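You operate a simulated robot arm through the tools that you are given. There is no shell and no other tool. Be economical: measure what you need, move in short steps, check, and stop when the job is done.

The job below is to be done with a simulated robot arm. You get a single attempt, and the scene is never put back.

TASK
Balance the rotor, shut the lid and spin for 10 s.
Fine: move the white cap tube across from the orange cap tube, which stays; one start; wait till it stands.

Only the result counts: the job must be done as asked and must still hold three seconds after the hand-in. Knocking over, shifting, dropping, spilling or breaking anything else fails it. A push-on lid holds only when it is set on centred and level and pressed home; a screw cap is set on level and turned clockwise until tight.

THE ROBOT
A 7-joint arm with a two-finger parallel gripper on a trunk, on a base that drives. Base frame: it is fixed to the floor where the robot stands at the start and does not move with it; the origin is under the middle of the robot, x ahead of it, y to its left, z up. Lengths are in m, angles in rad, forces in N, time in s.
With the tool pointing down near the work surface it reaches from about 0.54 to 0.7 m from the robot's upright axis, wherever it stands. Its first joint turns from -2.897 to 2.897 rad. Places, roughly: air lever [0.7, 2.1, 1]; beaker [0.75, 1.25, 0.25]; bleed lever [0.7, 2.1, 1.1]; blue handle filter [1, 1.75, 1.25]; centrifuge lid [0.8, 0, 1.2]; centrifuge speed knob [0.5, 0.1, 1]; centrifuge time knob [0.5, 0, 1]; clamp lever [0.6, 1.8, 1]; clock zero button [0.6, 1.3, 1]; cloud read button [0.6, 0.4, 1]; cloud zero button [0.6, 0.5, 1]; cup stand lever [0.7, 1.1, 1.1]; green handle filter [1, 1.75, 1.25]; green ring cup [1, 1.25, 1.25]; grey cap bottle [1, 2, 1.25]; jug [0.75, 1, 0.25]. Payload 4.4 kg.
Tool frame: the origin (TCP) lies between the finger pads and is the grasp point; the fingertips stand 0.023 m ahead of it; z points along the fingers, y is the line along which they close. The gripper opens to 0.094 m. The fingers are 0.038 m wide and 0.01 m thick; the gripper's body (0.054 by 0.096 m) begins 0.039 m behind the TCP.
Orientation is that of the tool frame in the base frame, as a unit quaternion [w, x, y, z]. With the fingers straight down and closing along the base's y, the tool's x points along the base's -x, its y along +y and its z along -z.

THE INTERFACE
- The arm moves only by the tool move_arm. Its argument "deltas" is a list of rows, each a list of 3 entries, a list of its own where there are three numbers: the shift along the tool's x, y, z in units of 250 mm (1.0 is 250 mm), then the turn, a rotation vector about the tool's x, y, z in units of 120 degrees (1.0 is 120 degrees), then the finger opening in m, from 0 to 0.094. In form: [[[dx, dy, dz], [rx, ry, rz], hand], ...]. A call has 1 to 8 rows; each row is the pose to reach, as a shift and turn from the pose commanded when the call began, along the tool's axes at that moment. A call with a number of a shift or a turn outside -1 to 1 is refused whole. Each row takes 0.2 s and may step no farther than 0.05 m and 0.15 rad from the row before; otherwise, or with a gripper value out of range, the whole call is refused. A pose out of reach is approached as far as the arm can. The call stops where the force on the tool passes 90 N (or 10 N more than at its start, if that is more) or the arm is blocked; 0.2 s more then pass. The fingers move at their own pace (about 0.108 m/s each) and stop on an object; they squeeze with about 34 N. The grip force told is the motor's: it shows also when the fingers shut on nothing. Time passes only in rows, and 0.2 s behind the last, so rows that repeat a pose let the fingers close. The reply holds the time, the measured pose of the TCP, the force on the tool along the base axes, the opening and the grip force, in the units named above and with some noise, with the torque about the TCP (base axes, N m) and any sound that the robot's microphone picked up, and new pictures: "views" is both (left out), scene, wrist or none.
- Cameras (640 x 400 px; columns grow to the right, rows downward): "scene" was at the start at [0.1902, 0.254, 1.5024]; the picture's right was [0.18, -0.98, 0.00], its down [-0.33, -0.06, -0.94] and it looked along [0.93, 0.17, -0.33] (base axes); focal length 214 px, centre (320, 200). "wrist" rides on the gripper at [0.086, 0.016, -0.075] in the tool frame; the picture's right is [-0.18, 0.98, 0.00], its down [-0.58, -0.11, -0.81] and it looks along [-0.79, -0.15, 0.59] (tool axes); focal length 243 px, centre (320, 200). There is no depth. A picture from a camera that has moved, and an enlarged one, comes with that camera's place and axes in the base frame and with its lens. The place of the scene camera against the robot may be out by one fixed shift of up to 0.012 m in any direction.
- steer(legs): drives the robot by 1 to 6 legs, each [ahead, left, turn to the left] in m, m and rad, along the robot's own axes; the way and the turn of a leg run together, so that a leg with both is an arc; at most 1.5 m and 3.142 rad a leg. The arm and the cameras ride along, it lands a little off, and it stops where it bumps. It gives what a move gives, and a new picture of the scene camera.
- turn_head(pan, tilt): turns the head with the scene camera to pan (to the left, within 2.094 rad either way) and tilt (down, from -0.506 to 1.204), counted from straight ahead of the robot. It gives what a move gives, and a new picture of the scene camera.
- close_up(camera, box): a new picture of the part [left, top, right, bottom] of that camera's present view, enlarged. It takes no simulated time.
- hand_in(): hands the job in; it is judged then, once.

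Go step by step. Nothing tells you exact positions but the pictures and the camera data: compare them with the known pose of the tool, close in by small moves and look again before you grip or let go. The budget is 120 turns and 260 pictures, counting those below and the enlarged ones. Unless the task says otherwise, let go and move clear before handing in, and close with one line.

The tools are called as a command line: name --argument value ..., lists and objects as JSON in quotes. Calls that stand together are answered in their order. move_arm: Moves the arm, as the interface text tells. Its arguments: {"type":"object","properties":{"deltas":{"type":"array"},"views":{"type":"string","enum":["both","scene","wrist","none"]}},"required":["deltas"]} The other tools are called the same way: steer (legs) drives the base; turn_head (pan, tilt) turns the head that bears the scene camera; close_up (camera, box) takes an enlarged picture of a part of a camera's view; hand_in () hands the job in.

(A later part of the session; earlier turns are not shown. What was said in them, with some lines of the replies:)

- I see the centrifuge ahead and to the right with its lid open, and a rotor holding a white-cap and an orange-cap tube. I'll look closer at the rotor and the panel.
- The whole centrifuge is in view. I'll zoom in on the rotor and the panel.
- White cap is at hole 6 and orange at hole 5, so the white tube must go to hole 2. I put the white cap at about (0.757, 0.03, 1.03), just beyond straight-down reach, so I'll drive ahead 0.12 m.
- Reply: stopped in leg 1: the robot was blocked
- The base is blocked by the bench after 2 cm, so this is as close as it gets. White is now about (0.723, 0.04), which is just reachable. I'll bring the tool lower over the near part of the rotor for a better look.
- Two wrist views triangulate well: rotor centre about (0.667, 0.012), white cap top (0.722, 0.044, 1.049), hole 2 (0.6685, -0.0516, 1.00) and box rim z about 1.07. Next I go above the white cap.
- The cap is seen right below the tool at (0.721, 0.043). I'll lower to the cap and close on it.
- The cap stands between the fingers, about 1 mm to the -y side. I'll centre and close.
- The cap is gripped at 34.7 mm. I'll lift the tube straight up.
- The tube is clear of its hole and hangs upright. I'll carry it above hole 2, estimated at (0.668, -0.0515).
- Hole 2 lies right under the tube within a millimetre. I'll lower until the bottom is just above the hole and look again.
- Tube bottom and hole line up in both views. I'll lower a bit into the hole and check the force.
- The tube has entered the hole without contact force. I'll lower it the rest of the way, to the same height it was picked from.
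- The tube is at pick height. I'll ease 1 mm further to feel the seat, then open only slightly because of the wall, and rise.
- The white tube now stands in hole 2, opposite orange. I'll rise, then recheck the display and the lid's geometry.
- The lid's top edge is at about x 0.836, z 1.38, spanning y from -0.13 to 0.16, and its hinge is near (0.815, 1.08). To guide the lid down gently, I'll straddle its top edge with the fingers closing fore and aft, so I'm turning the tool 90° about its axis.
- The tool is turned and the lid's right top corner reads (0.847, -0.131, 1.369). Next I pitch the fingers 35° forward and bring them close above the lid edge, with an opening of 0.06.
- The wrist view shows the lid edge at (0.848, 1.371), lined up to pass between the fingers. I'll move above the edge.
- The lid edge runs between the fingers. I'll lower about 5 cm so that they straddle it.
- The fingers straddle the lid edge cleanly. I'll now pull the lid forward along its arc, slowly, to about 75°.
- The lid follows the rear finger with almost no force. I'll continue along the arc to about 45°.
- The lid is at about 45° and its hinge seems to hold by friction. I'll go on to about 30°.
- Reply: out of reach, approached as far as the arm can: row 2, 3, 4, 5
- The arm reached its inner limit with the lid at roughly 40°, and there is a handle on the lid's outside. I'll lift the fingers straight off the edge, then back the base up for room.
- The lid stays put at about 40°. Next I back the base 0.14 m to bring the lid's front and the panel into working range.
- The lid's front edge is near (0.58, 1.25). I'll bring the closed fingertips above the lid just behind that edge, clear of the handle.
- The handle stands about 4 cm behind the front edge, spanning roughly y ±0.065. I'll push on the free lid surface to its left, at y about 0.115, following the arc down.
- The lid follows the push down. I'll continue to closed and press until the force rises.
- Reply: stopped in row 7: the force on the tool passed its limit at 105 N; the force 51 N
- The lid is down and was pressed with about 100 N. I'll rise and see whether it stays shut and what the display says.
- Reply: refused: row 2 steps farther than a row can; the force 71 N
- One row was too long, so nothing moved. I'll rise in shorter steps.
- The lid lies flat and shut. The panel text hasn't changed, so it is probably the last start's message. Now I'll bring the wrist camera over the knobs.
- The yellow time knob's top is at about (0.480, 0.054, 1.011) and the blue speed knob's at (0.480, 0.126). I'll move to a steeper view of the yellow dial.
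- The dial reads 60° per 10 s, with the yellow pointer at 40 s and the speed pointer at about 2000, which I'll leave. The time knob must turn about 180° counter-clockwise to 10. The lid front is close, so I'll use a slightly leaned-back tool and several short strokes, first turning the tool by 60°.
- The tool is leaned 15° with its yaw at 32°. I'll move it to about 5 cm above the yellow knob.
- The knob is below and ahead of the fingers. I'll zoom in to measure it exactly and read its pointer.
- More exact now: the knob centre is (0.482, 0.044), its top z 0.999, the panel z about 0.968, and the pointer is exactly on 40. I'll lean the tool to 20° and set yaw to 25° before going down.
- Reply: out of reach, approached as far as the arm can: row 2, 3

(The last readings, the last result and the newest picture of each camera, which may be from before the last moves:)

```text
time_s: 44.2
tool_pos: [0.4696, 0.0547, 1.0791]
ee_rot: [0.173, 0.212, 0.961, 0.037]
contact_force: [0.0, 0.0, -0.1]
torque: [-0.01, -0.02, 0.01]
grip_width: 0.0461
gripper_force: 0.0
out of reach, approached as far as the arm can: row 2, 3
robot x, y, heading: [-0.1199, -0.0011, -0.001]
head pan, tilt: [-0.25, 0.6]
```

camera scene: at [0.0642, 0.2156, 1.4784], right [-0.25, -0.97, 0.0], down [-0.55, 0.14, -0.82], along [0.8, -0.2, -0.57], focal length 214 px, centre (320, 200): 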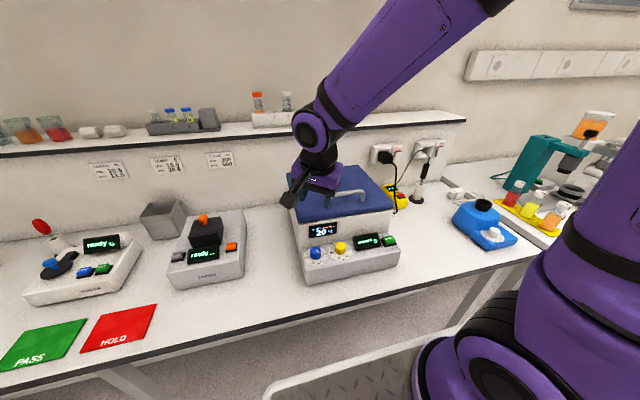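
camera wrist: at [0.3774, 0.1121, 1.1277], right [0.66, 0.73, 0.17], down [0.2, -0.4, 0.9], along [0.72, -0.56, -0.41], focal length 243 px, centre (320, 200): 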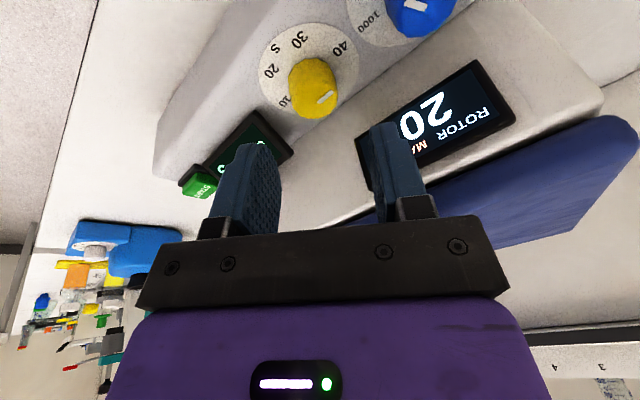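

That is at the arm's inner limit, so I'll back the base another 8 cm.

steer --legs '[[-0.08, 0, 0]]'

move_arm --deltas '[[[0, 0, 0], [0, 0, 0], 0.046]]' --views "none"

```text
time_s: 45.3
tool_pos: [0.3887, 0.0546, 1.0778]
ee_rot: [0.174, 0.213, 0.961, 0.037]
contact_force: [-0.4, -0.9, 1.4]
torque: [-0.03, -0.03, 0.0]
grip_width: 0.0461
gripper_force: 0.1
robot x, y, heading: [-0.2003, 0.0013, 0.003]
head pan, tilt: [-0.25, 0.6]
camera scene: at [-0.0173, 0.2155, 1.4784], right [-0.25, -0.97, 0.0], down [-0.55, 0.14, -0.83], along [0.8, -0.2, -0.56], focal length 214 px, centre (320, 200)
```

scene: 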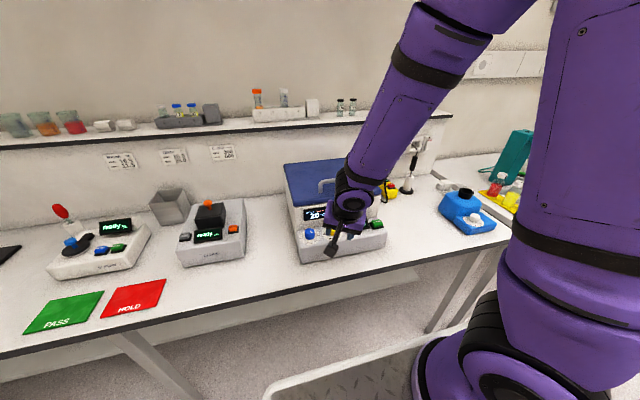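

```text
time_s: 45.7
tool_pos: [0.387, 0.0552, 1.0777]
ee_rot: [0.173, 0.212, 0.961, 0.036]
contact_force: [0.5, 0.9, -0.5]
torque: [0.01, -0.01, 0.01]
grip_width: 0.0461
gripper_force: 0.0
robot x, y, heading: [-0.2011, 0.0014, -0.001]
head pan, tilt: [-0.25, 0.6]
```

The orientation is fine now. I'll move to just above the knob.

move_arm --deltas '[[[-0.117, 0.03, 0.06], [0, 0, 0], 0.046], [[-0.234, 0.06, 0.15], [0, 0, 0], 0.046], [[-0.234, 0.06, 0.202], [0, 0, 0], 0.046], [[-0.234, 0.06, 0.202], [0, 0, 0], 0.046]]' --views "wrist"

close_up --camera "wrist" --box '[220, 30, 420, 180]'

close_up --camera "scene" --box '[280, 180, 390, 270]'

```text
time_s: 46.7
tool_pos: [0.4607, 0.045, 1.0536]
ee_rot: [0.174, 0.213, 0.961, 0.035]
contact_force: [0.4, 0.1, 0.3]
torque: [0.01, -0.01, 0.0]
grip_width: 0.046
gripper_force: 0.1
robot x, y, heading: [-0.2007, 0.0001, 0.002]
head pan, tilt: [-0.25, 0.6]
camera wrist: at [0.3665, 0.0971, 1.0961], right [0.55, 0.81, 0.2], down [0.17, -0.34, 0.92], along [0.82, -0.47, -0.32], focal length 243 px, centre (320, 200)
```

wrist: 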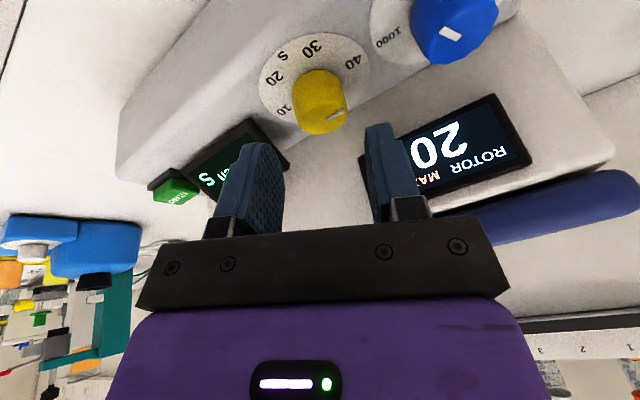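

```text
2.67 times, centred on (320, 105) of wrist
camera zoom: at [0.3665, 0.0971, 1.0961], right [0.55, 0.81, 0.2], down [0.17, -0.34, 0.92], along [0.82, -0.47, -0.32], focal length 647 px, centre (320, 453)
```

zoom: 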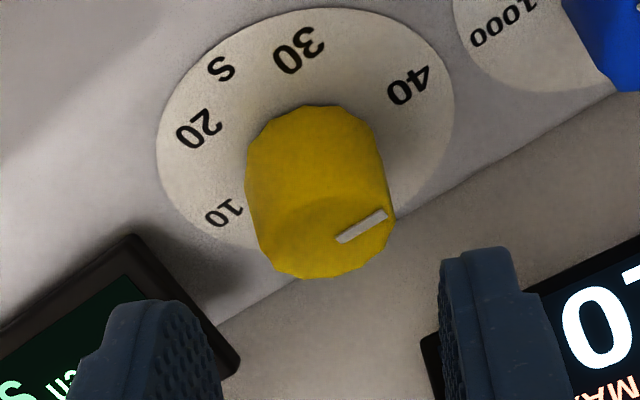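

```text
4.44 times, centred on (335, 225) of scene
camera zoom: at [-0.0174, 0.2155, 1.4784], right [-0.25, -0.97, 0.0], down [-0.55, 0.14, -0.83], along [0.8, -0.2, -0.56], focal length 953 px, centre (253, 89)
```

zoom: 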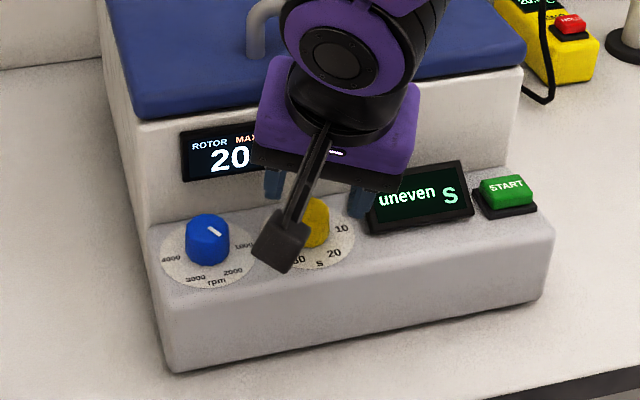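

The knob is right on the tool's axis, 6 cm ahead. I'll advance along the axis so the fingers straddle it.

move_arm --deltas '[[[0, 0, 0.07], [0, 0, 0], 0.046], [[0, 0, 0.14], [0, 0, 0], 0.046], [[0, 0, 0.208], [0, 0, 0], 0.046], [[0, 0, 0.208], [0, 0, 0], 0.046]]' --views "wrist"

close_up --camera "scene" --box '[280, 180, 390, 270]'

```text
time_s: 47.5
tool_pos: [0.4742, 0.045, 1.0134]
ee_rot: [0.177, 0.213, 0.96, 0.037]
contact_force: [-36.1, 3.5, 73.9]
torque: [-1.59, 2.66, -0.93]
grip_width: 0.0463
gripper_force: 0.8
robot x, y, heading: [-0.2002, 0.0015, -0.001]
head pan, tilt: [-0.25, 0.6]
stopped in row 4: the force on the tool passed its limit at 142 N (the readings are from after the stop); the commanded pose is now the measured one
camera wrist: at [0.3804, 0.0975, 1.0564], right [0.54, 0.81, 0.21], down [0.16, -0.34, 0.93], along [0.82, -0.47, -0.32], focal length 243 px, centre (320, 200)
```

wrist: 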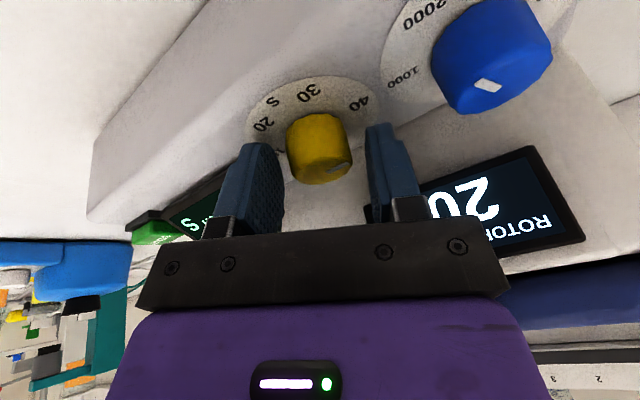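

```text
4.44 times, centred on (335, 225) of scene
camera zoom: at [-0.0217, 0.2156, 1.4789], right [-0.25, -0.97, 0.0], down [-0.55, 0.14, -0.83], along [0.8, -0.2, -0.56], focal length 953 px, centre (253, 89)
```

zoom: 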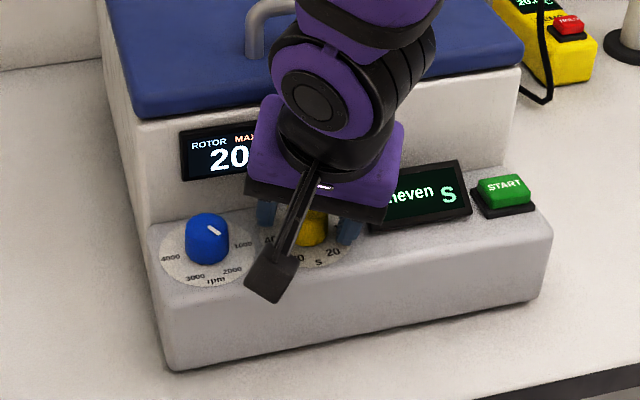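

A fingertip corner touched the panel, so the panel is at z about 0.981. The knob top sits about 11 mm inside the fingers. I'll back off 4 mm and close on the knob.

move_arm --deltas '[[[0, 0, -0.016], [0, 0, 0], 0.046], [[0, 0, -0.016], [0, 0, 0], 0.03], [[0, 0, -0.016], [0, 0, 0], 0.02], [[0, 0, -0.016], [0, 0, 0], 0.02]]' --views "wrist"

close_up --camera "wrist" --box '[220, 60, 420, 210]'

```text
time_s: 48.5
tool_pos: [0.4784, 0.0433, 1.0118]
ee_rot: [0.176, 0.214, 0.96, 0.036]
contact_force: [4.0, -25.5, -10.4]
torque: [-1.82, -0.39, 0.03]
grip_width: 0.0325
gripper_force: 45.0
robot x, y, heading: [-0.2007, 0.0014, -0.003]
head pan, tilt: [-0.25, 0.6]
camera wrist: at [0.3838, 0.096, 1.0561], right [0.55, 0.81, 0.2], down [0.17, -0.34, 0.93], along [0.82, -0.47, -0.32], focal length 243 px, centre (320, 200)
```

wrist: 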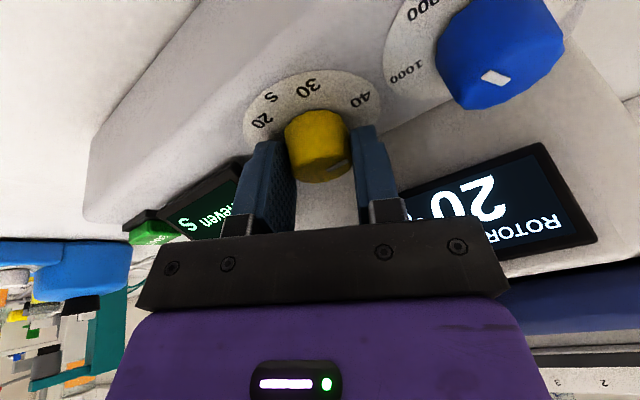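

```text
2.67 times, centred on (320, 135) of wrist
camera zoom: at [0.3838, 0.096, 1.0561], right [0.55, 0.81, 0.2], down [0.17, -0.34, 0.93], along [0.82, -0.47, -0.32], focal length 647 px, centre (320, 373)
```

zoom: 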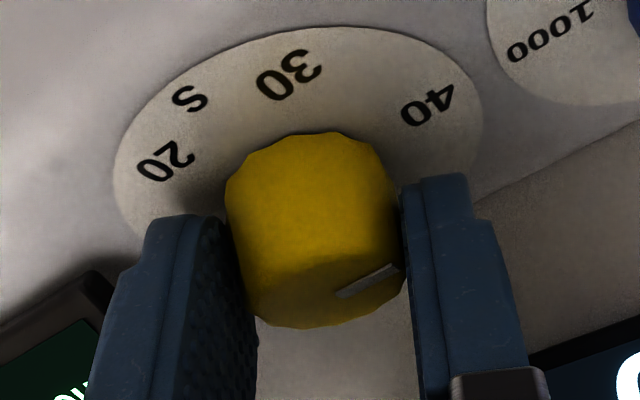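

The knob is gripped. Now the first stroke: I rotate counter-clockwise by 50°, with a 2 mm recentering.

move_arm --deltas '[[[0, -0.008, 0], [0, 0, -0.03], 0.02], [[0, -0.008, 0], [0, 0, -0.1], 0.02], [[0, -0.008, 0], [0, 0, -0.17], 0.02], [[0, -0.008, 0], [0, 0, -0.24], 0.02], [[0, -0.008, 0], [0, 0, -0.31], 0.02], [[0, -0.008, 0], [0, 0, -0.38], 0.02], [[0, -0.008, 0], [0, 0, -0.417], 0.02]]' --views "both"

close_up --camera "wrist" --box '[220, 60, 420, 210]'

```text
time_s: 50.1
tool_pos: [0.4753, 0.0483, 1.0149]
ee_rot: [0.177, -0.216, 0.959, -0.039]
contact_force: [-3.8, 47.4, 31.9]
torque: [2.19, -0.16, 0.21]
grip_width: 0.0326
gripper_force: 44.5
robot x, y, heading: [-0.2005, -0.0021, 0.005]
head pan, tilt: [-0.25, 0.6]
camera scene: at [-0.0189, 0.2179, 1.4783], right [-0.25, -0.97, 0.0], down [-0.55, 0.14, -0.83], along [0.8, -0.2, -0.56], focal length 214 px, centre (320, 200)
camera wrist: at [0.3684, 0.0265, 1.0526], right [-0.24, 0.97, -0.09], down [0.25, 0.15, 0.96], along [0.94, 0.21, -0.28], focal length 243 px, centre (320, 200)
```

scene: 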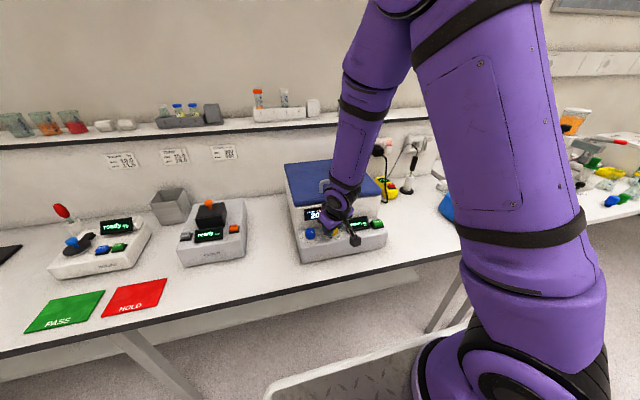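
wrist: 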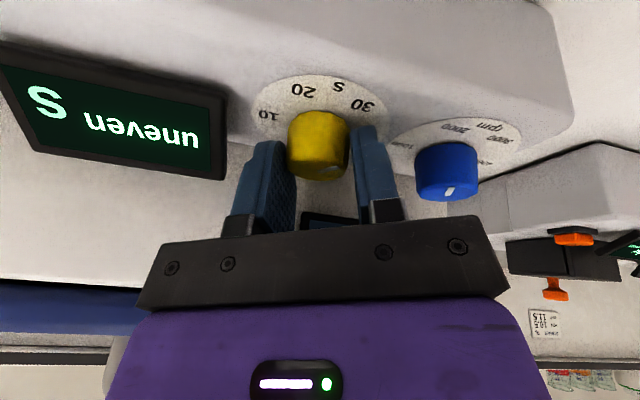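

```text
2.67 times, centred on (320, 135) of wrist
camera zoom: at [0.3684, 0.0265, 1.0526], right [-0.24, 0.97, -0.09], down [0.25, 0.15, 0.96], along [0.94, 0.21, -0.28], focal length 647 px, centre (320, 373)
```

zoom: 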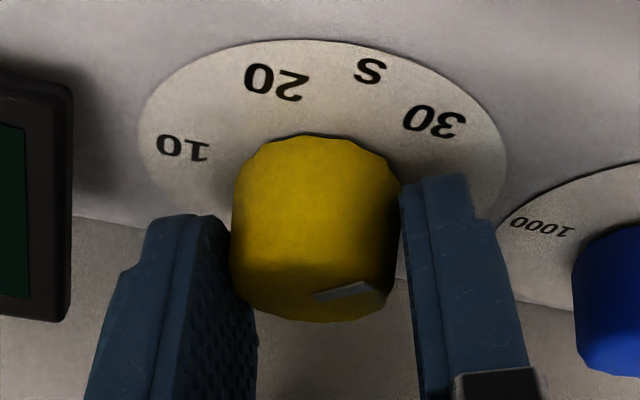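

The pointer moved from 270° to about 218° (31 s), so the stroke works. I'll open and turn back for the next grip.

move_arm --deltas '[[[0, 0, 0], [0, 0, 0], 0.046], [[0, 0, 0], [0, 0, 0.0], 0.046], [[0, 0, 0], [0, 0, 0.07], 0.046], [[0, 0, 0], [0, 0, 0.14], 0.046], [[0, 0, 0], [0, 0, 0.21], 0.046], [[0, 0, 0], [0, 0, 0.28], 0.046], [[0, 0, 0], [0, 0, 0.35], 0.046], [[0, 0, 0], [0, 0, 0.417], 0.046]]' --views "none"

close_up --camera "wrist" --box '[220, 60, 420, 210]'

```text
time_s: 51.9
tool_pos: [0.4762, 0.0419, 1.0145]
ee_rot: [0.176, 0.215, 0.96, 0.038]
contact_force: [2.5, -3.0, 3.0]
torque: [-0.19, 0.0, 0.09]
grip_width: 0.0464
gripper_force: 0.2
robot x, y, heading: [-0.202, -0.0039, -0.001]
head pan, tilt: [-0.25, 0.6]
```

```text
2.67 times, centred on (320, 135) of wrist
camera zoom: at [0.3817, 0.0946, 1.0572], right [0.55, 0.81, 0.2], down [0.16, -0.34, 0.92], along [0.82, -0.47, -0.32], focal length 647 px, centre (320, 373)
```

zoom: 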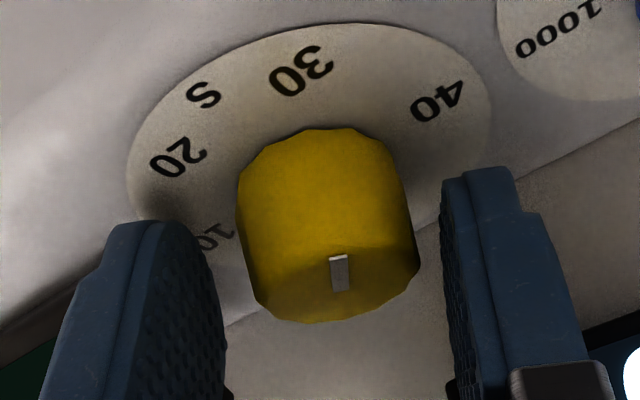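

The pointer now reads 30 (210°). On to the second stroke.

move_arm --deltas '[[[0, 0, 0], [0, 0, 0], 0.03], [[0, 0, 0], [0, 0, 0.0], 0.02], [[0, 0, 0], [0, 0, -0.07], 0.02], [[0, 0, 0], [0, 0, -0.14], 0.02], [[0, 0, 0], [0, 0, -0.21], 0.02], [[0, 0, 0], [0, 0, -0.28], 0.02], [[0, 0, 0], [0, 0, -0.35], 0.02], [[0, 0, 0], [0, 0, -0.42], 0.02]]' --views "none"

close_up --camera "wrist" --box '[220, 60, 420, 210]'

```text
time_s: 53.7
tool_pos: [0.4742, 0.0468, 1.0135]
ee_rot: [0.176, -0.219, 0.959, -0.041]
contact_force: [-7.3, 50.5, 34.9]
torque: [2.26, -0.01, 0.23]
grip_width: 0.0322
gripper_force: 45.1
robot x, y, heading: [-0.2062, 0.0029, 0.001]
head pan, tilt: [-0.25, 0.6]
```

```text
2.67 times, centred on (320, 135) of wrist
camera zoom: at [0.3674, 0.0254, 1.053], right [-0.24, 0.97, -0.09], down [0.25, 0.16, 0.96], along [0.94, 0.21, -0.28], focal length 647 px, centre (320, 373)
```

zoom: 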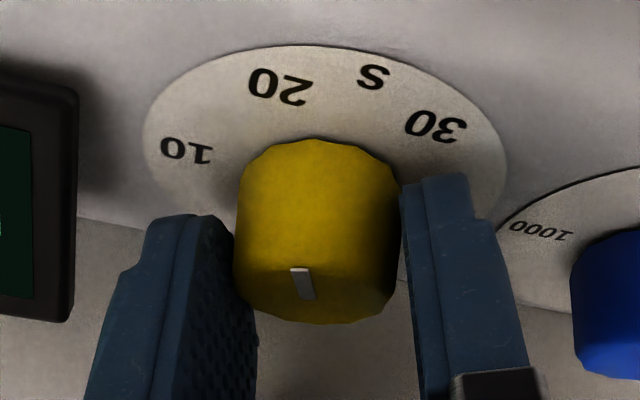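

The pointer is near 160° (about 21.7 s). I'll open, turn back and look.

move_arm --deltas '[[[0, 0, 0], [0, 0, 0], 0.046], [[0, 0, 0], [0, 0, 0.0], 0.046], [[0, 0, 0], [0, 0, 0.07], 0.046], [[0, 0, 0], [0, 0, 0.14], 0.046], [[0, 0, 0], [0, 0, 0.21], 0.046], [[0, 0, 0], [0, 0, 0.28], 0.046], [[0, 0, 0], [0, 0, 0.35], 0.046], [[0, 0, 0], [0, 0, 0.42], 0.046]]' --views "none"

close_up --camera "wrist" --box '[220, 60, 420, 210]'

```text
time_s: 55.5
tool_pos: [0.4747, 0.0431, 1.0154]
ee_rot: [0.175, 0.214, 0.96, 0.038]
contact_force: [0.4, -0.6, -0.7]
torque: [-0.01, -0.01, 0.0]
grip_width: 0.0459
gripper_force: 0.1
robot x, y, heading: [-0.2007, 0.0016, 0.004]
head pan, tilt: [-0.25, 0.6]
```

```text
2.67 times, centred on (320, 135) of wrist
camera zoom: at [0.3816, 0.0957, 1.0577], right [0.55, 0.81, 0.2], down [0.16, -0.34, 0.92], along [0.82, -0.47, -0.32], focal length 647 px, centre (320, 373)
```

zoom: 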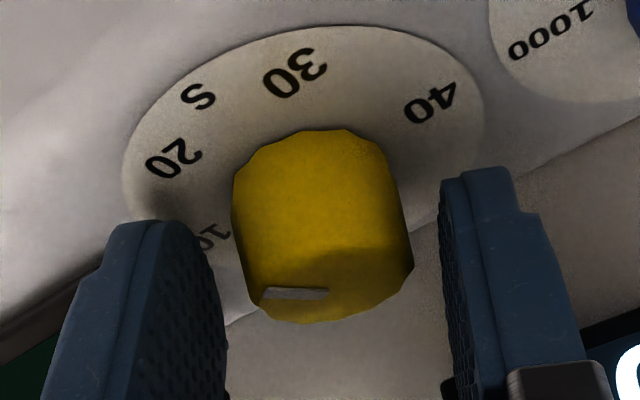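

The pointer now reads about 150° (20 s), so each stroke seems to give about 60°. I'll do the third stroke, then check.

move_arm --deltas '[[[0, 0, 0], [0, 0, 0], 0.03], [[0, 0, 0], [0, 0, 0.0], 0.02], [[0, 0, 0], [0, 0, -0.07], 0.02], [[0, 0, 0], [0, 0, -0.14], 0.02], [[0, 0, 0], [0, 0, -0.21], 0.02], [[0, 0, 0], [0, 0, -0.28], 0.02], [[0, 0, 0], [0, 0, -0.35], 0.02], [[0, 0, 0], [0, 0, -0.42], 0.02]]' --views "none"

close_up --camera "wrist" --box '[220, 60, 420, 210]'

close_up --camera "scene" --box '[300, 205, 390, 265]'

```text
time_s: 57.3
tool_pos: [0.4736, 0.0476, 1.0162]
ee_rot: [0.175, -0.219, 0.959, -0.04]
contact_force: [-14.0, 50.6, 39.7]
torque: [2.12, 0.43, 0.28]
grip_width: 0.0323
gripper_force: 45.5
robot x, y, heading: [-0.1978, -0.0006, 0.0]
head pan, tilt: [-0.25, 0.6]
```

```text
2.67 times, centred on (320, 135) of wrist
camera zoom: at [0.3667, 0.0252, 1.0536], right [-0.24, 0.97, -0.09], down [0.25, 0.16, 0.96], along [0.94, 0.21, -0.28], focal length 647 px, centre (320, 373)
```

zoom: 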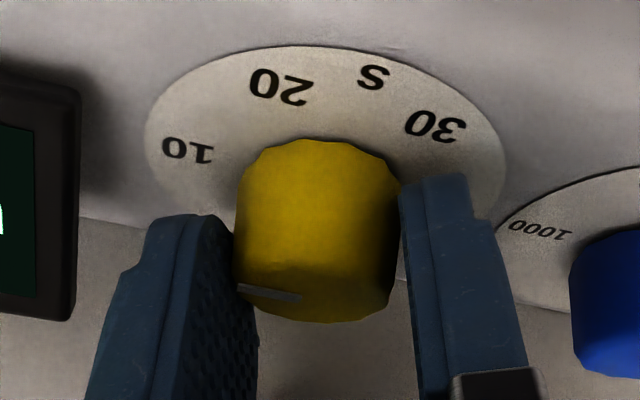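

```text
6.67 times, centred on (345, 235) of scene
camera zoom: at [-0.0195, 0.2179, 1.4783], right [-0.25, -0.97, 0.0], down [-0.55, 0.14, -0.83], along [0.8, -0.2, -0.56], focal length 1430 px, centre (153, -33)
```

zoom: 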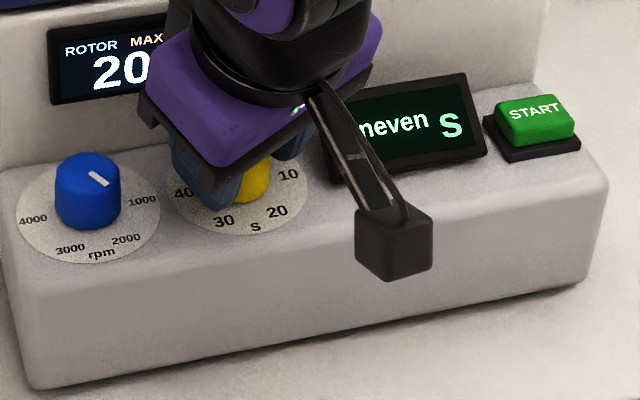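

The pointer now looks near 90° (10 s). I'll open, back straight off and check from a steeper view.

move_arm --deltas '[[[0, 0, 0], [0, 0, 0], 0.046], [[0, 0, 0], [0, 0, 0.0], 0.046], [[0, 0, -0.15], [0, 0, 0], 0.046], [[0, 0, -0.3], [0, 0, 0], 0.046], [[0, 0, -0.45], [0, 0, 0], 0.046], [[0, 0, -0.6], [0, 0, 0], 0.046], [[0, 0, -0.6], [0, 0, 0], 0.046]]' --views "wrist"

close_up --camera "scene" --box '[300, 205, 390, 265]'

close_up --camera "scene" --box '[322, 220, 346, 244]'

```text
time_s: 58.9
tool_pos: [0.4241, 0.042, 1.155]
ee_rot: [0.175, -0.216, 0.96, -0.04]
contact_force: [0.4, 0.5, 0.4]
torque: [0.02, -0.02, 0.0]
grip_width: 0.0459
gripper_force: 0.1
robot x, y, heading: [-0.1989, 0.0033, -0.004]
head pan, tilt: [-0.25, 0.6]
camera wrist: at [0.3173, 0.0211, 1.1937], right [-0.24, 0.97, -0.09], down [0.25, 0.15, 0.96], along [0.94, 0.2, -0.28], focal length 243 px, centre (320, 200)
```

wrist: 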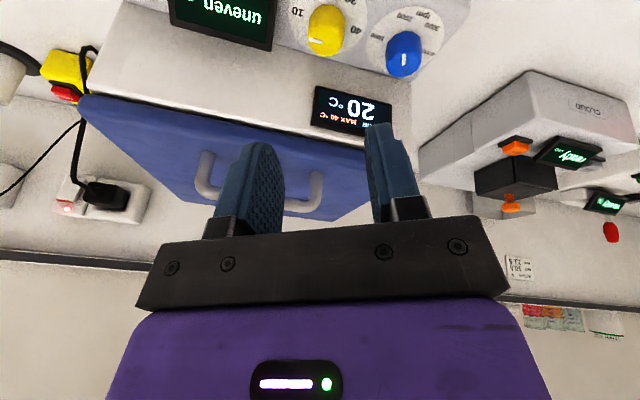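

```text
6.67 times, centred on (345, 235) of scene
camera zoom: at [-0.0173, 0.2156, 1.4784], right [-0.25, -0.97, 0.0], down [-0.55, 0.14, -0.82], along [0.8, -0.2, -0.57], focal length 1430 px, centre (153, -33)
```

zoom: 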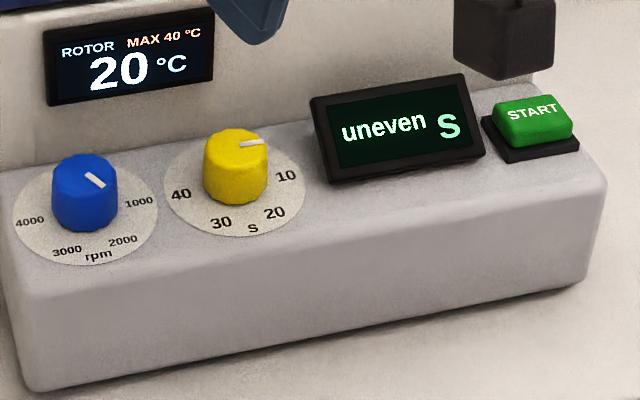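

```text
16.00 times, centred on (334, 232) of scene
camera zoom: at [-0.0173, 0.2156, 1.4784], right [-0.25, -0.97, 0.0], down [-0.55, 0.14, -0.82], along [0.8, -0.2, -0.57], focal length 3432 px, centre (96, -312)
```

zoom: 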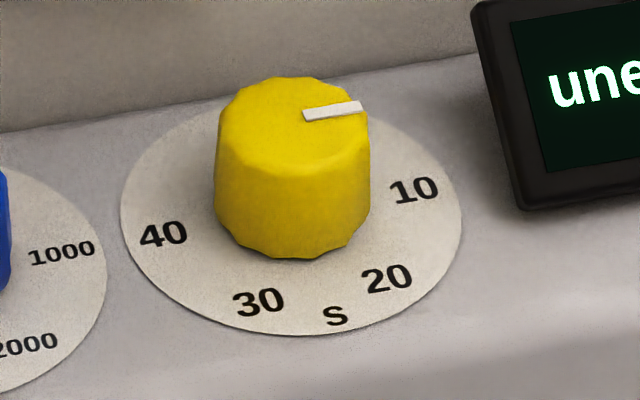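

The pointer is parallel to the 40–10 line and points right, so the time is set to 10 s. I'll straighten the tool with fingers closed and move towards START, while checking the lid seat.

move_arm --deltas '[[[0, 0, -0.05], [-0.024, 0.05, 0], 0.02], [[0, 0, -0.05], [-0.048, 0.101, 0], 0.0], [[0, 0, -0.05], [-0.072, 0.152, 0], 0.0], [[0, 0, -0.05], [-0.072, 0.152, 0], 0.0]]' --views "none"

close_up --camera "scene" --box '[280, 150, 390, 230]'

```text
time_s: 59.9
tool_pos: [0.4183, 0.0424, 1.1651]
ee_rot: [0.004, -0.22, 0.976, -0.002]
contact_force: [-0.1, -0.1, -0.4]
torque: [0.0, 0.02, 0.03]
grip_width: 0.0
gripper_force: 33.8
robot x, y, heading: [-0.2045, -0.0008, 0.001]
head pan, tilt: [-0.25, 0.6]
```

```text
5.00 times, centred on (335, 190) of scene
camera zoom: at [-0.0176, 0.2155, 1.4784], right [-0.25, -0.97, 0.0], down [-0.55, 0.14, -0.83], along [0.8, -0.2, -0.56], focal length 1072 px, centre (245, 250)
```

zoom: 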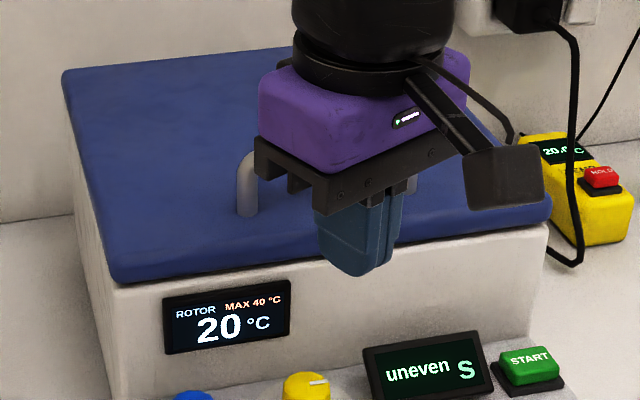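

The lid sits flush. I'll now move to a viewing position in front of START, turning the tool straight.

move_arm --deltas '[[[0.037, -0.13, 0.015], [0, 0, 0.055], 0.0], [[0.074, -0.26, 0.03], [0, 0, 0.11], 0.0], [[0.111, -0.39, 0.045], [0, 0, 0.165], 0.0], [[0.148, -0.515, 0.06], [0, 0, 0.212], 0.0], [[0.148, -0.515, 0.06], [0, 0, 0.212], 0.0]]' --views "none"

close_up --camera "wrist" --box '[200, 20, 440, 170]'

```text
time_s: 61.1
tool_pos: [0.4417, -0.0907, 1.1512]
ee_rot: [0.004, 0.001, 1.0, -0.002]
contact_force: [0.5, -0.3, 0.8]
torque: [0.0, 0.0, -0.06]
grip_width: 0.0
gripper_force: 34.0
robot x, y, heading: [-0.2035, -0.0004, 0.001]
head pan, tilt: [-0.25, 0.6]
```

```text
2.67 times, centred on (320, 95) of wrist
camera zoom: at [0.3536, -0.0732, 1.2234], right [0.19, 0.98, 0.0], down [0.57, -0.11, 0.81], along [0.8, -0.15, -0.58], focal length 647 px, centre (320, 480)
```

zoom: 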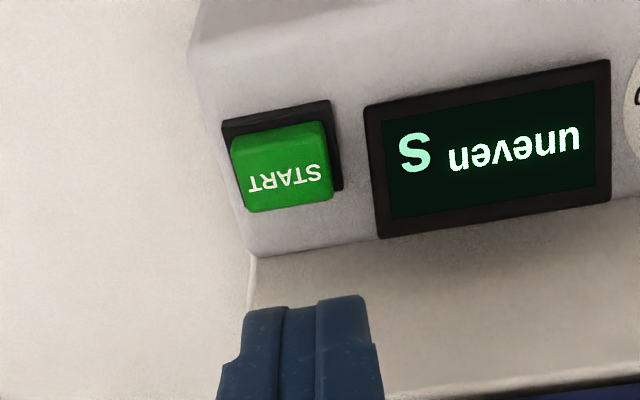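

START's top centre is at about (0.477, -0.108, 1.0). I'll move right above it.

move_arm --deltas '[[[-0.07, -0.034, 0.09], [0, 0, 0], 0.0], [[-0.14, -0.068, 0.2], [0, 0, 0], 0.0], [[-0.14, -0.068, 0.34], [0, 0, 0], 0.0], [[-0.14, -0.068, 0.36], [0, 0, 0], 0.0]]' --views "none"

close_up --camera "wrist" --box '[200, 50, 440, 200]'

close_up --camera "scene" --box '[340, 190, 400, 240]'

```text
time_s: 62.1
tool_pos: [0.476, -0.1077, 1.0605]
ee_rot: [0.004, 0.0, 1.0, -0.001]
contact_force: [0.4, -0.1, 0.3]
torque: [0.02, 0.0, 0.05]
grip_width: 0.0001
gripper_force: 33.9
robot x, y, heading: [-0.201, -0.0016, -0.0]
head pan, tilt: [-0.25, 0.6]
```

```text
2.67 times, centred on (320, 125) of wrist
camera zoom: at [0.3883, -0.0907, 1.1334], right [0.19, 0.98, 0.0], down [0.57, -0.11, 0.81], along [0.8, -0.15, -0.58], focal length 647 px, centre (320, 400)
```

zoom: 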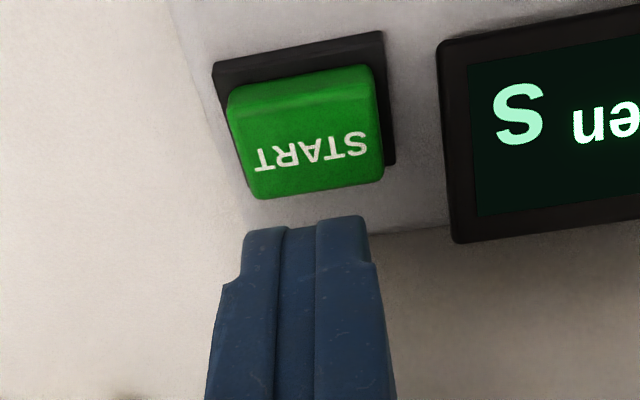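

```text
8.00 times, centred on (370, 215) of scene
camera zoom: at [-0.0176, 0.2155, 1.4784], right [-0.25, -0.97, 0.0], down [-0.55, 0.14, -0.83], along [0.8, -0.2, -0.56], focal length 1716 px, centre (-80, 80)
```

zoom: 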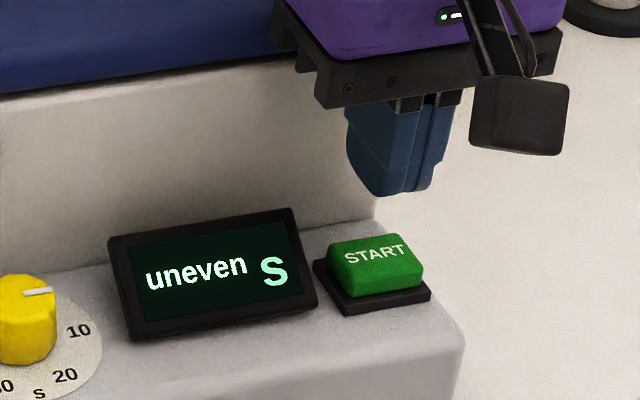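

The tool is right over START. I'll press it once and come back up.

move_arm --deltas '[[[0.008, -0.004, 0.08], [0, 0, 0], 0.0], [[0.008, -0.004, 0.12], [0, 0, 0], 0.0], [[0.008, -0.004, 0.14], [0, 0, 0], 0.0], [[0.008, -0.004, 0.155], [0, 0, 0], 0.0], [[0.008, -0.004, 0.165], [0, 0, 0], 0.0], [[0.008, -0.004, 0.175], [0, 0, 0], 0.0]]' --views "none"

close_up --camera "scene" --box '[320, 180, 400, 240]'

```text
time_s: 62.6
tool_pos: [0.4781, -0.109, 1.0472]
ee_rot: [0.017, 0.0, 1.0, -0.002]
contact_force: [-23.6, 2.5, 47.6]
torque: [0.65, -3.21, 0.5]
grip_width: 0.0
gripper_force: 33.6
robot x, y, heading: [-0.2016, 0.0017, 0.002]
head pan, tilt: [-0.25, 0.6]
stopped in row 2: the force on the tool passed its limit at 112 N (the readings are from after the stop); the commanded pose is now the measured one
```

```text
6.67 times, centred on (360, 210) of scene
camera zoom: at [-0.0206, 0.2158, 1.4787], right [-0.25, -0.97, 0.0], down [-0.55, 0.14, -0.83], along [0.8, -0.2, -0.56], focal length 1430 px, centre (53, 133)
```

zoom: 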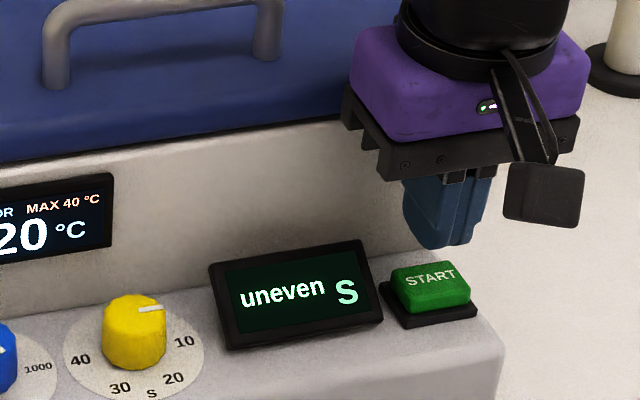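

The hand's body met the lid edge before the fingers reached START, so nothing was pressed. I'll raise and lean the tool back 25°, as for the knob.

move_arm --deltas '[[[0.04, 0, -0.12], [0, 0, 0], 0.0], [[0.08, 0, -0.2], [0, -0.065, 0], 0.0], [[0.1, 0, -0.2], [0, -0.13, 0], 0.0], [[0.1, 0, -0.2], [0, -0.2, 0], 0.0], [[0.1, 0, -0.2], [0, -0.2, 0], 0.0]]' --views "none"

close_up --camera "wrist" --box '[200, 50, 440, 200]'

close_up --camera "scene" --box '[280, 150, 400, 240]'

```text
time_s: 63.8
tool_pos: [0.4542, -0.1089, 1.0947]
ee_rot: [0.222, 0.001, 0.975, -0.004]
contact_force: [0.2, 0.1, 0.1]
torque: [-0.01, 0.0, -0.02]
grip_width: 0.0
gripper_force: 34.3
robot x, y, heading: [-0.205, -0.002, -0.0]
head pan, tilt: [-0.25, 0.6]
```

```text
2.67 times, centred on (320, 125) of wrist
camera zoom: at [0.3421, -0.0909, 1.1238], right [0.17, 0.98, 0.08], down [0.17, -0.11, 0.98], along [0.97, -0.15, -0.19], focal length 647 px, centre (320, 400)
```

zoom: 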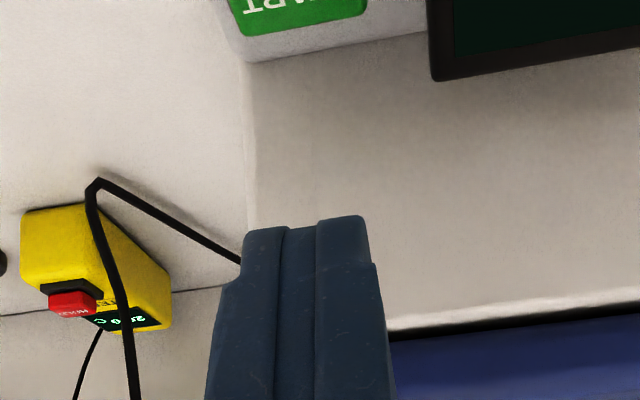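

```text
4.44 times, centred on (340, 195) of scene
camera zoom: at [-0.0175, 0.2155, 1.4784], right [-0.25, -0.97, 0.0], down [-0.55, 0.14, -0.83], along [0.8, -0.2, -0.56], focal length 953 px, centre (231, 222)
```

zoom: 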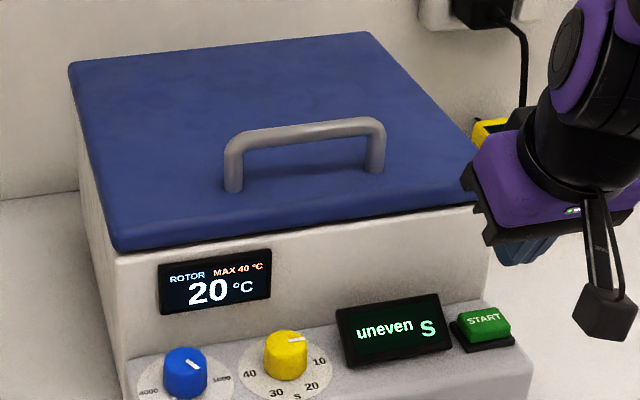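

Leaned 25°, the fingertip corner will meet START's centre with the hand clear of the lid. I'll press now.

move_arm --deltas '[[[0, 0, 0.12], [0, 0, 0], 0.0], [[0, 0, 0.223], [0, 0, 0], 0.0], [[0.017, 0, 0.259], [0, 0, 0], 0.0], [[0.026, 0, 0.277], [0, 0, 0], 0.0], [[0.031, 0, 0.288], [0, 0, 0], 0.0], [[0.036, 0, 0.299], [0, 0, 0], 0.0]]' --views "none"

close_up --camera "scene" --box '[280, 150, 400, 240]'

close_up --camera "wrist" --box '[200, 50, 440, 200]'

```text
time_s: 65.2
tool_pos: [0.4768, -0.1094, 1.0224]
ee_rot: [0.221, 0.0, 0.975, -0.002]
contact_force: [0.5, 0.5, 3.4]
torque: [0.07, 0.01, -0.04]
grip_width: 0.0
gripper_force: 33.9
robot x, y, heading: [-0.2007, -0.0035, 0.0]
head pan, tilt: [-0.25, 0.6]
heard: click
```

```text
4.44 times, centred on (340, 195) of scene
camera zoom: at [-0.0177, 0.2156, 1.4784], right [-0.25, -0.97, 0.0], down [-0.55, 0.14, -0.83], along [0.8, -0.2, -0.56], focal length 953 px, centre (231, 222)
```

zoom: 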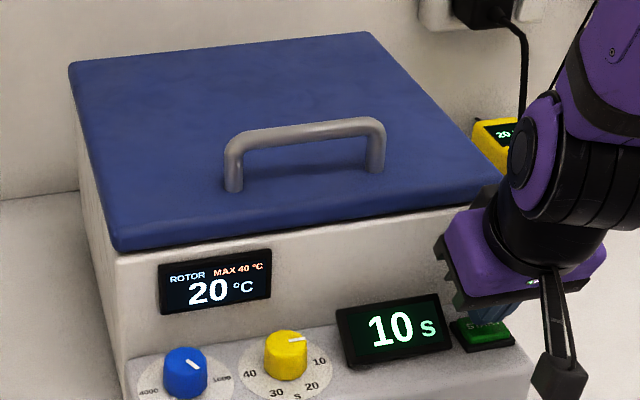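

```text
2.67 times, centred on (320, 125) of wrist
camera zoom: at [0.3657, -0.0921, 1.0513], right [0.17, 0.98, 0.08], down [0.18, -0.11, 0.98], along [0.97, -0.15, -0.19], focal length 647 px, centre (320, 400)
```

zoom: 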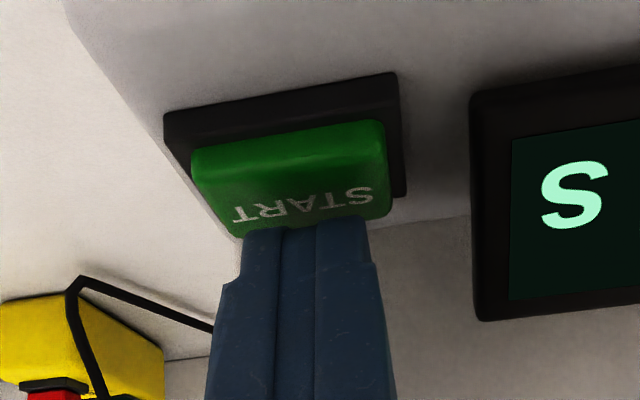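

A click was heard and the display shows 10 s, so it has started. I'll retreat from the button and wait for the run to end.

move_arm --deltas '[[[0, 0, -0.08], [0, 0, 0], 0.0], [[0, 0, -0.2], [0, 0, 0], 0.0], [[0, 0, -0.38], [0, 0, 0], 0.0], [[0, 0, -0.56], [0, 0, 0], 0.0], [[0, 0, -0.7], [0, 0, 0], 0.0], [[0, 0, -0.7], [0, 0, 0], 0.0], [[0, 0, -0.7], [0, 0, 0], 0.0], [[0, 0, -0.7], [0, 0, 0], 0.0]]' --views "none"

close_up --camera "scene" --box '[280, 150, 400, 240]'

```text
time_s: 67.0
tool_pos: [0.4028, -0.1092, 1.1807]
ee_rot: [0.221, 0.0, 0.975, -0.002]
contact_force: [0.1, 0.4, -1.1]
torque: [-0.01, 0.0, 0.02]
grip_width: 0.0001
gripper_force: 34.0
robot x, y, heading: [-0.2028, 0.0021, -0.0]
head pan, tilt: [-0.25, 0.6]
```

```text
4.44 times, centred on (340, 195) of scene
camera zoom: at [-0.0176, 0.2155, 1.4784], right [-0.25, -0.97, 0.0], down [-0.55, 0.14, -0.83], along [0.8, -0.2, -0.56], focal length 953 px, centre (231, 222)
```

zoom: 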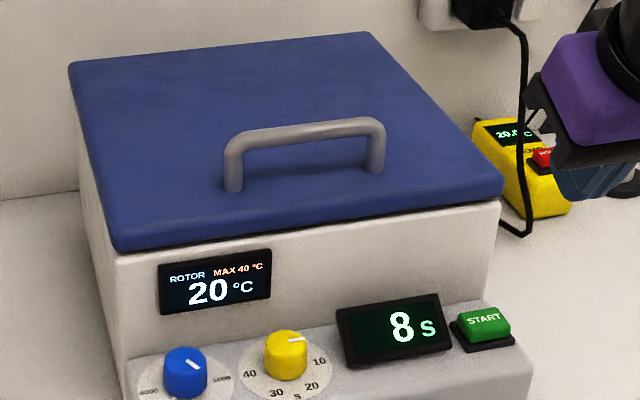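

It is counting down at 8 s. I'll wait with the arm still.

move_arm --deltas '[[[0, 0, 0], [0, 0, 0], 0], [[0, 0, 0], [0, 0, 0], 0], [[0, 0, 0], [0, 0, 0], 0], [[0, 0, 0], [0, 0, 0], 0], [[0, 0, 0], [0, 0, 0], 0], [[0, 0, 0], [0, 0, 0], 0], [[0, 0, 0], [0, 0, 0], 0], [[0, 0, 0], [0, 0, 0], 0]]' --views "none"

move_arm --deltas '[[[0, 0, 0], [0, 0, 0], 0], [[0, 0, 0], [0, 0, 0], 0], [[0, 0, 0], [0, 0, 0], 0], [[0, 0, 0], [0, 0, 0], 0], [[0, 0, 0], [0, 0, 0], 0], [[0, 0, 0], [0, 0, 0], 0], [[0, 0, 0], [0, 0, 0], 0], [[0, 0, 0], [0, 0, 0], 0]]' --views "none"

move_arm --deltas '[[[0, 0, 0], [0, 0, 0], 0], [[0, 0, 0], [0, 0, 0], 0], [[0, 0, 0], [0, 0, 0], 0], [[0, 0, 0], [0, 0, 0], 0], [[0, 0, 0], [0, 0, 0], 0], [[0, 0, 0], [0, 0, 0], 0], [[0, 0, 0], [0, 0, 0], 0], [[0, 0, 0], [0, 0, 0], 0]]' --views "none"

move_arm --deltas '[[[0, 0, 0], [0, 0, 0], 0], [[0, 0, 0], [0, 0, 0], 0], [[0, 0, 0], [0, 0, 0], 0], [[0, 0, 0], [0, 0, 0], 0], [[0, 0, 0], [0, 0, 0], 0], [[0, 0, 0], [0, 0, 0], 0], [[0, 0, 0], [0, 0, 0], 0], [[0, 0, 0], [0, 0, 0], 0]]' --views "none"

close_up --camera "scene" --box '[280, 150, 400, 240]'

```text
time_s: 68.8
tool_pos: [0.4013, -0.1096, 1.1803]
ee_rot: [0.221, 0.0, 0.975, -0.002]
contact_force: [0.3, 0.0, 1.0]
torque: [0.0, -0.05, -0.01]
grip_width: 0.0
gripper_force: 33.9
robot x, y, heading: [-0.2038, 0.0038, 0.002]
head pan, tilt: [-0.25, 0.6]
```

```text
time_s: 70.6
tool_pos: [0.4036, -0.1088, 1.1801]
ee_rot: [0.222, 0.001, 0.975, -0.002]
contact_force: [-0.4, 0.8, 0.0]
torque: [0.04, 0.01, -0.02]
grip_width: 0.0002
gripper_force: 34.0
robot x, y, heading: [-0.2018, -0.0011, 0.003]
head pan, tilt: [-0.25, 0.6]
```

```text
time_s: 72.4
tool_pos: [0.4026, -0.1099, 1.1798]
ee_rot: [0.221, 0.001, 0.975, -0.002]
contact_force: [0.7, 0.3, 0.8]
torque: [-0.03, 0.01, 0.02]
grip_width: 0.0
gripper_force: 34.4
robot x, y, heading: [-0.2023, -0.0047, 0.002]
head pan, tilt: [-0.25, 0.6]
```

```text
time_s: 74.2
tool_pos: [0.4027, -0.1098, 1.1811]
ee_rot: [0.222, 0.001, 0.975, -0.002]
contact_force: [-0.4, -0.2, -0.1]
torque: [0.0, 0.0, -0.02]
grip_width: 0.0
gripper_force: 34.5
robot x, y, heading: [-0.2021, -0.0029, 0.002]
head pan, tilt: [-0.25, 0.6]
```

```text
4.44 times, centred on (340, 195) of scene
camera zoom: at [-0.0176, 0.2155, 1.4784], right [-0.25, -0.97, 0.0], down [-0.55, 0.14, -0.83], along [0.8, -0.2, -0.56], focal length 953 px, centre (231, 222)
```

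zoom: 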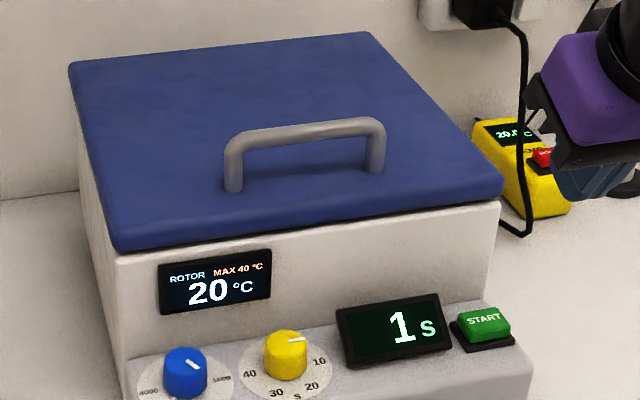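

One second is left on the display. I'll wait on until the rotor stands still.

move_arm --deltas '[[[0, 0, 0], [0, 0, 0], 0], [[0, 0, 0], [0, 0, 0], 0], [[0, 0, 0], [0, 0, 0], 0], [[0, 0, 0], [0, 0, 0], 0], [[0, 0, 0], [0, 0, 0], 0], [[0, 0, 0], [0, 0, 0], 0], [[0, 0, 0], [0, 0, 0], 0], [[0, 0, 0], [0, 0, 0], 0]]' --views "none"

close_up --camera "scene" --box '[280, 150, 400, 240]'

move_arm --deltas '[[[0, 0, 0], [0, 0, 0], 0], [[0, 0, 0], [0, 0, 0], 0], [[0, 0, 0], [0, 0, 0], 0], [[0, 0, 0], [0, 0, 0], 0], [[0, 0, 0], [0, 0, 0], 0], [[0, 0, 0], [0, 0, 0], 0], [[0, 0, 0], [0, 0, 0], 0], [[0, 0, 0], [0, 0, 0], 0]]' --views "none"

move_arm --deltas '[[[0, 0, 0], [0, 0, 0], 0], [[0, 0, 0], [0, 0, 0], 0], [[0, 0, 0], [0, 0, 0], 0], [[0, 0, 0], [0, 0, 0], 0], [[0, 0, 0], [0, 0, 0], 0], [[0, 0, 0], [0, 0, 0], 0], [[0, 0, 0], [0, 0, 0], 0], [[0, 0, 0], [0, 0, 0], 0]]' --views "none"

close_up --camera "scene" --box '[280, 150, 400, 240]'

```text
time_s: 76.0
tool_pos: [0.4028, -0.1091, 1.1809]
ee_rot: [0.222, 0.0, 0.975, -0.001]
contact_force: [0.1, -0.6, 0.4]
torque: [-0.01, 0.01, 0.0]
grip_width: 0.0001
gripper_force: 33.9
robot x, y, heading: [-0.1989, -0.0027, -0.001]
head pan, tilt: [-0.25, 0.6]
```

```text
4.44 times, centred on (340, 195) of scene
camera zoom: at [-0.0176, 0.2155, 1.4784], right [-0.25, -0.97, 0.0], down [-0.55, 0.14, -0.83], along [0.8, -0.2, -0.56], focal length 953 px, centre (231, 222)
```

zoom: 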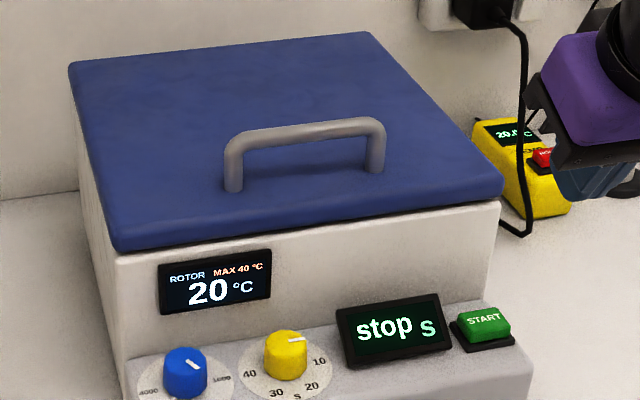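

```text
time_s: 77.8
tool_pos: [0.4035, -0.1104, 1.1798]
ee_rot: [0.221, 0.0, 0.975, -0.001]
contact_force: [0.5, -0.4, -0.4]
torque: [0.02, -0.03, 0.0]
grip_width: 0.0
gripper_force: 33.7
robot x, y, heading: [-0.2027, 0.0011, 0.003]
head pan, tilt: [-0.25, 0.6]
```

```text
time_s: 79.6
tool_pos: [0.4034, -0.1103, 1.1799]
ee_rot: [0.222, 0.001, 0.975, -0.002]
contact_force: [-0.8, 0.1, 0.2]
torque: [-0.02, 0.0, -0.02]
grip_width: 0.0
gripper_force: 33.9
robot x, y, heading: [-0.2018, -0.0001, 0.001]
head pan, tilt: [-0.25, 0.6]
```

```text
4.44 times, centred on (340, 195) of scene
camera zoom: at [-0.0176, 0.2155, 1.4784], right [-0.25, -0.97, 0.0], down [-0.55, 0.14, -0.83], along [0.8, -0.2, -0.56], focal length 953 px, centre (231, 222)
```

zoom: 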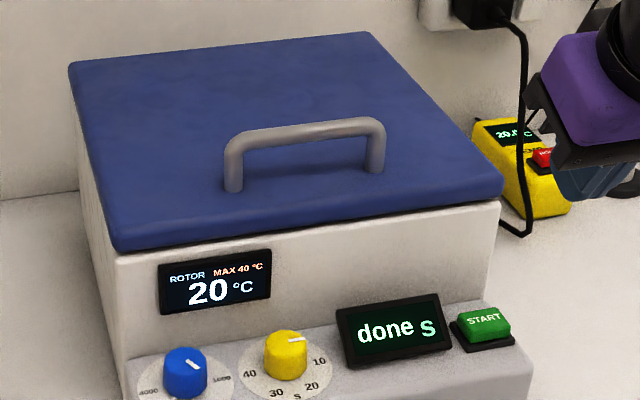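

The display went from "stop" to "done", the lid is shut and the arm is clear. I'll hand in.

hand_in

```text
The job is handed in.
```

The white cap tube is now across from the orange one (hole 2 opposite hole 5), the lid is shut, and one 10 s spin ran until the display showed "done".
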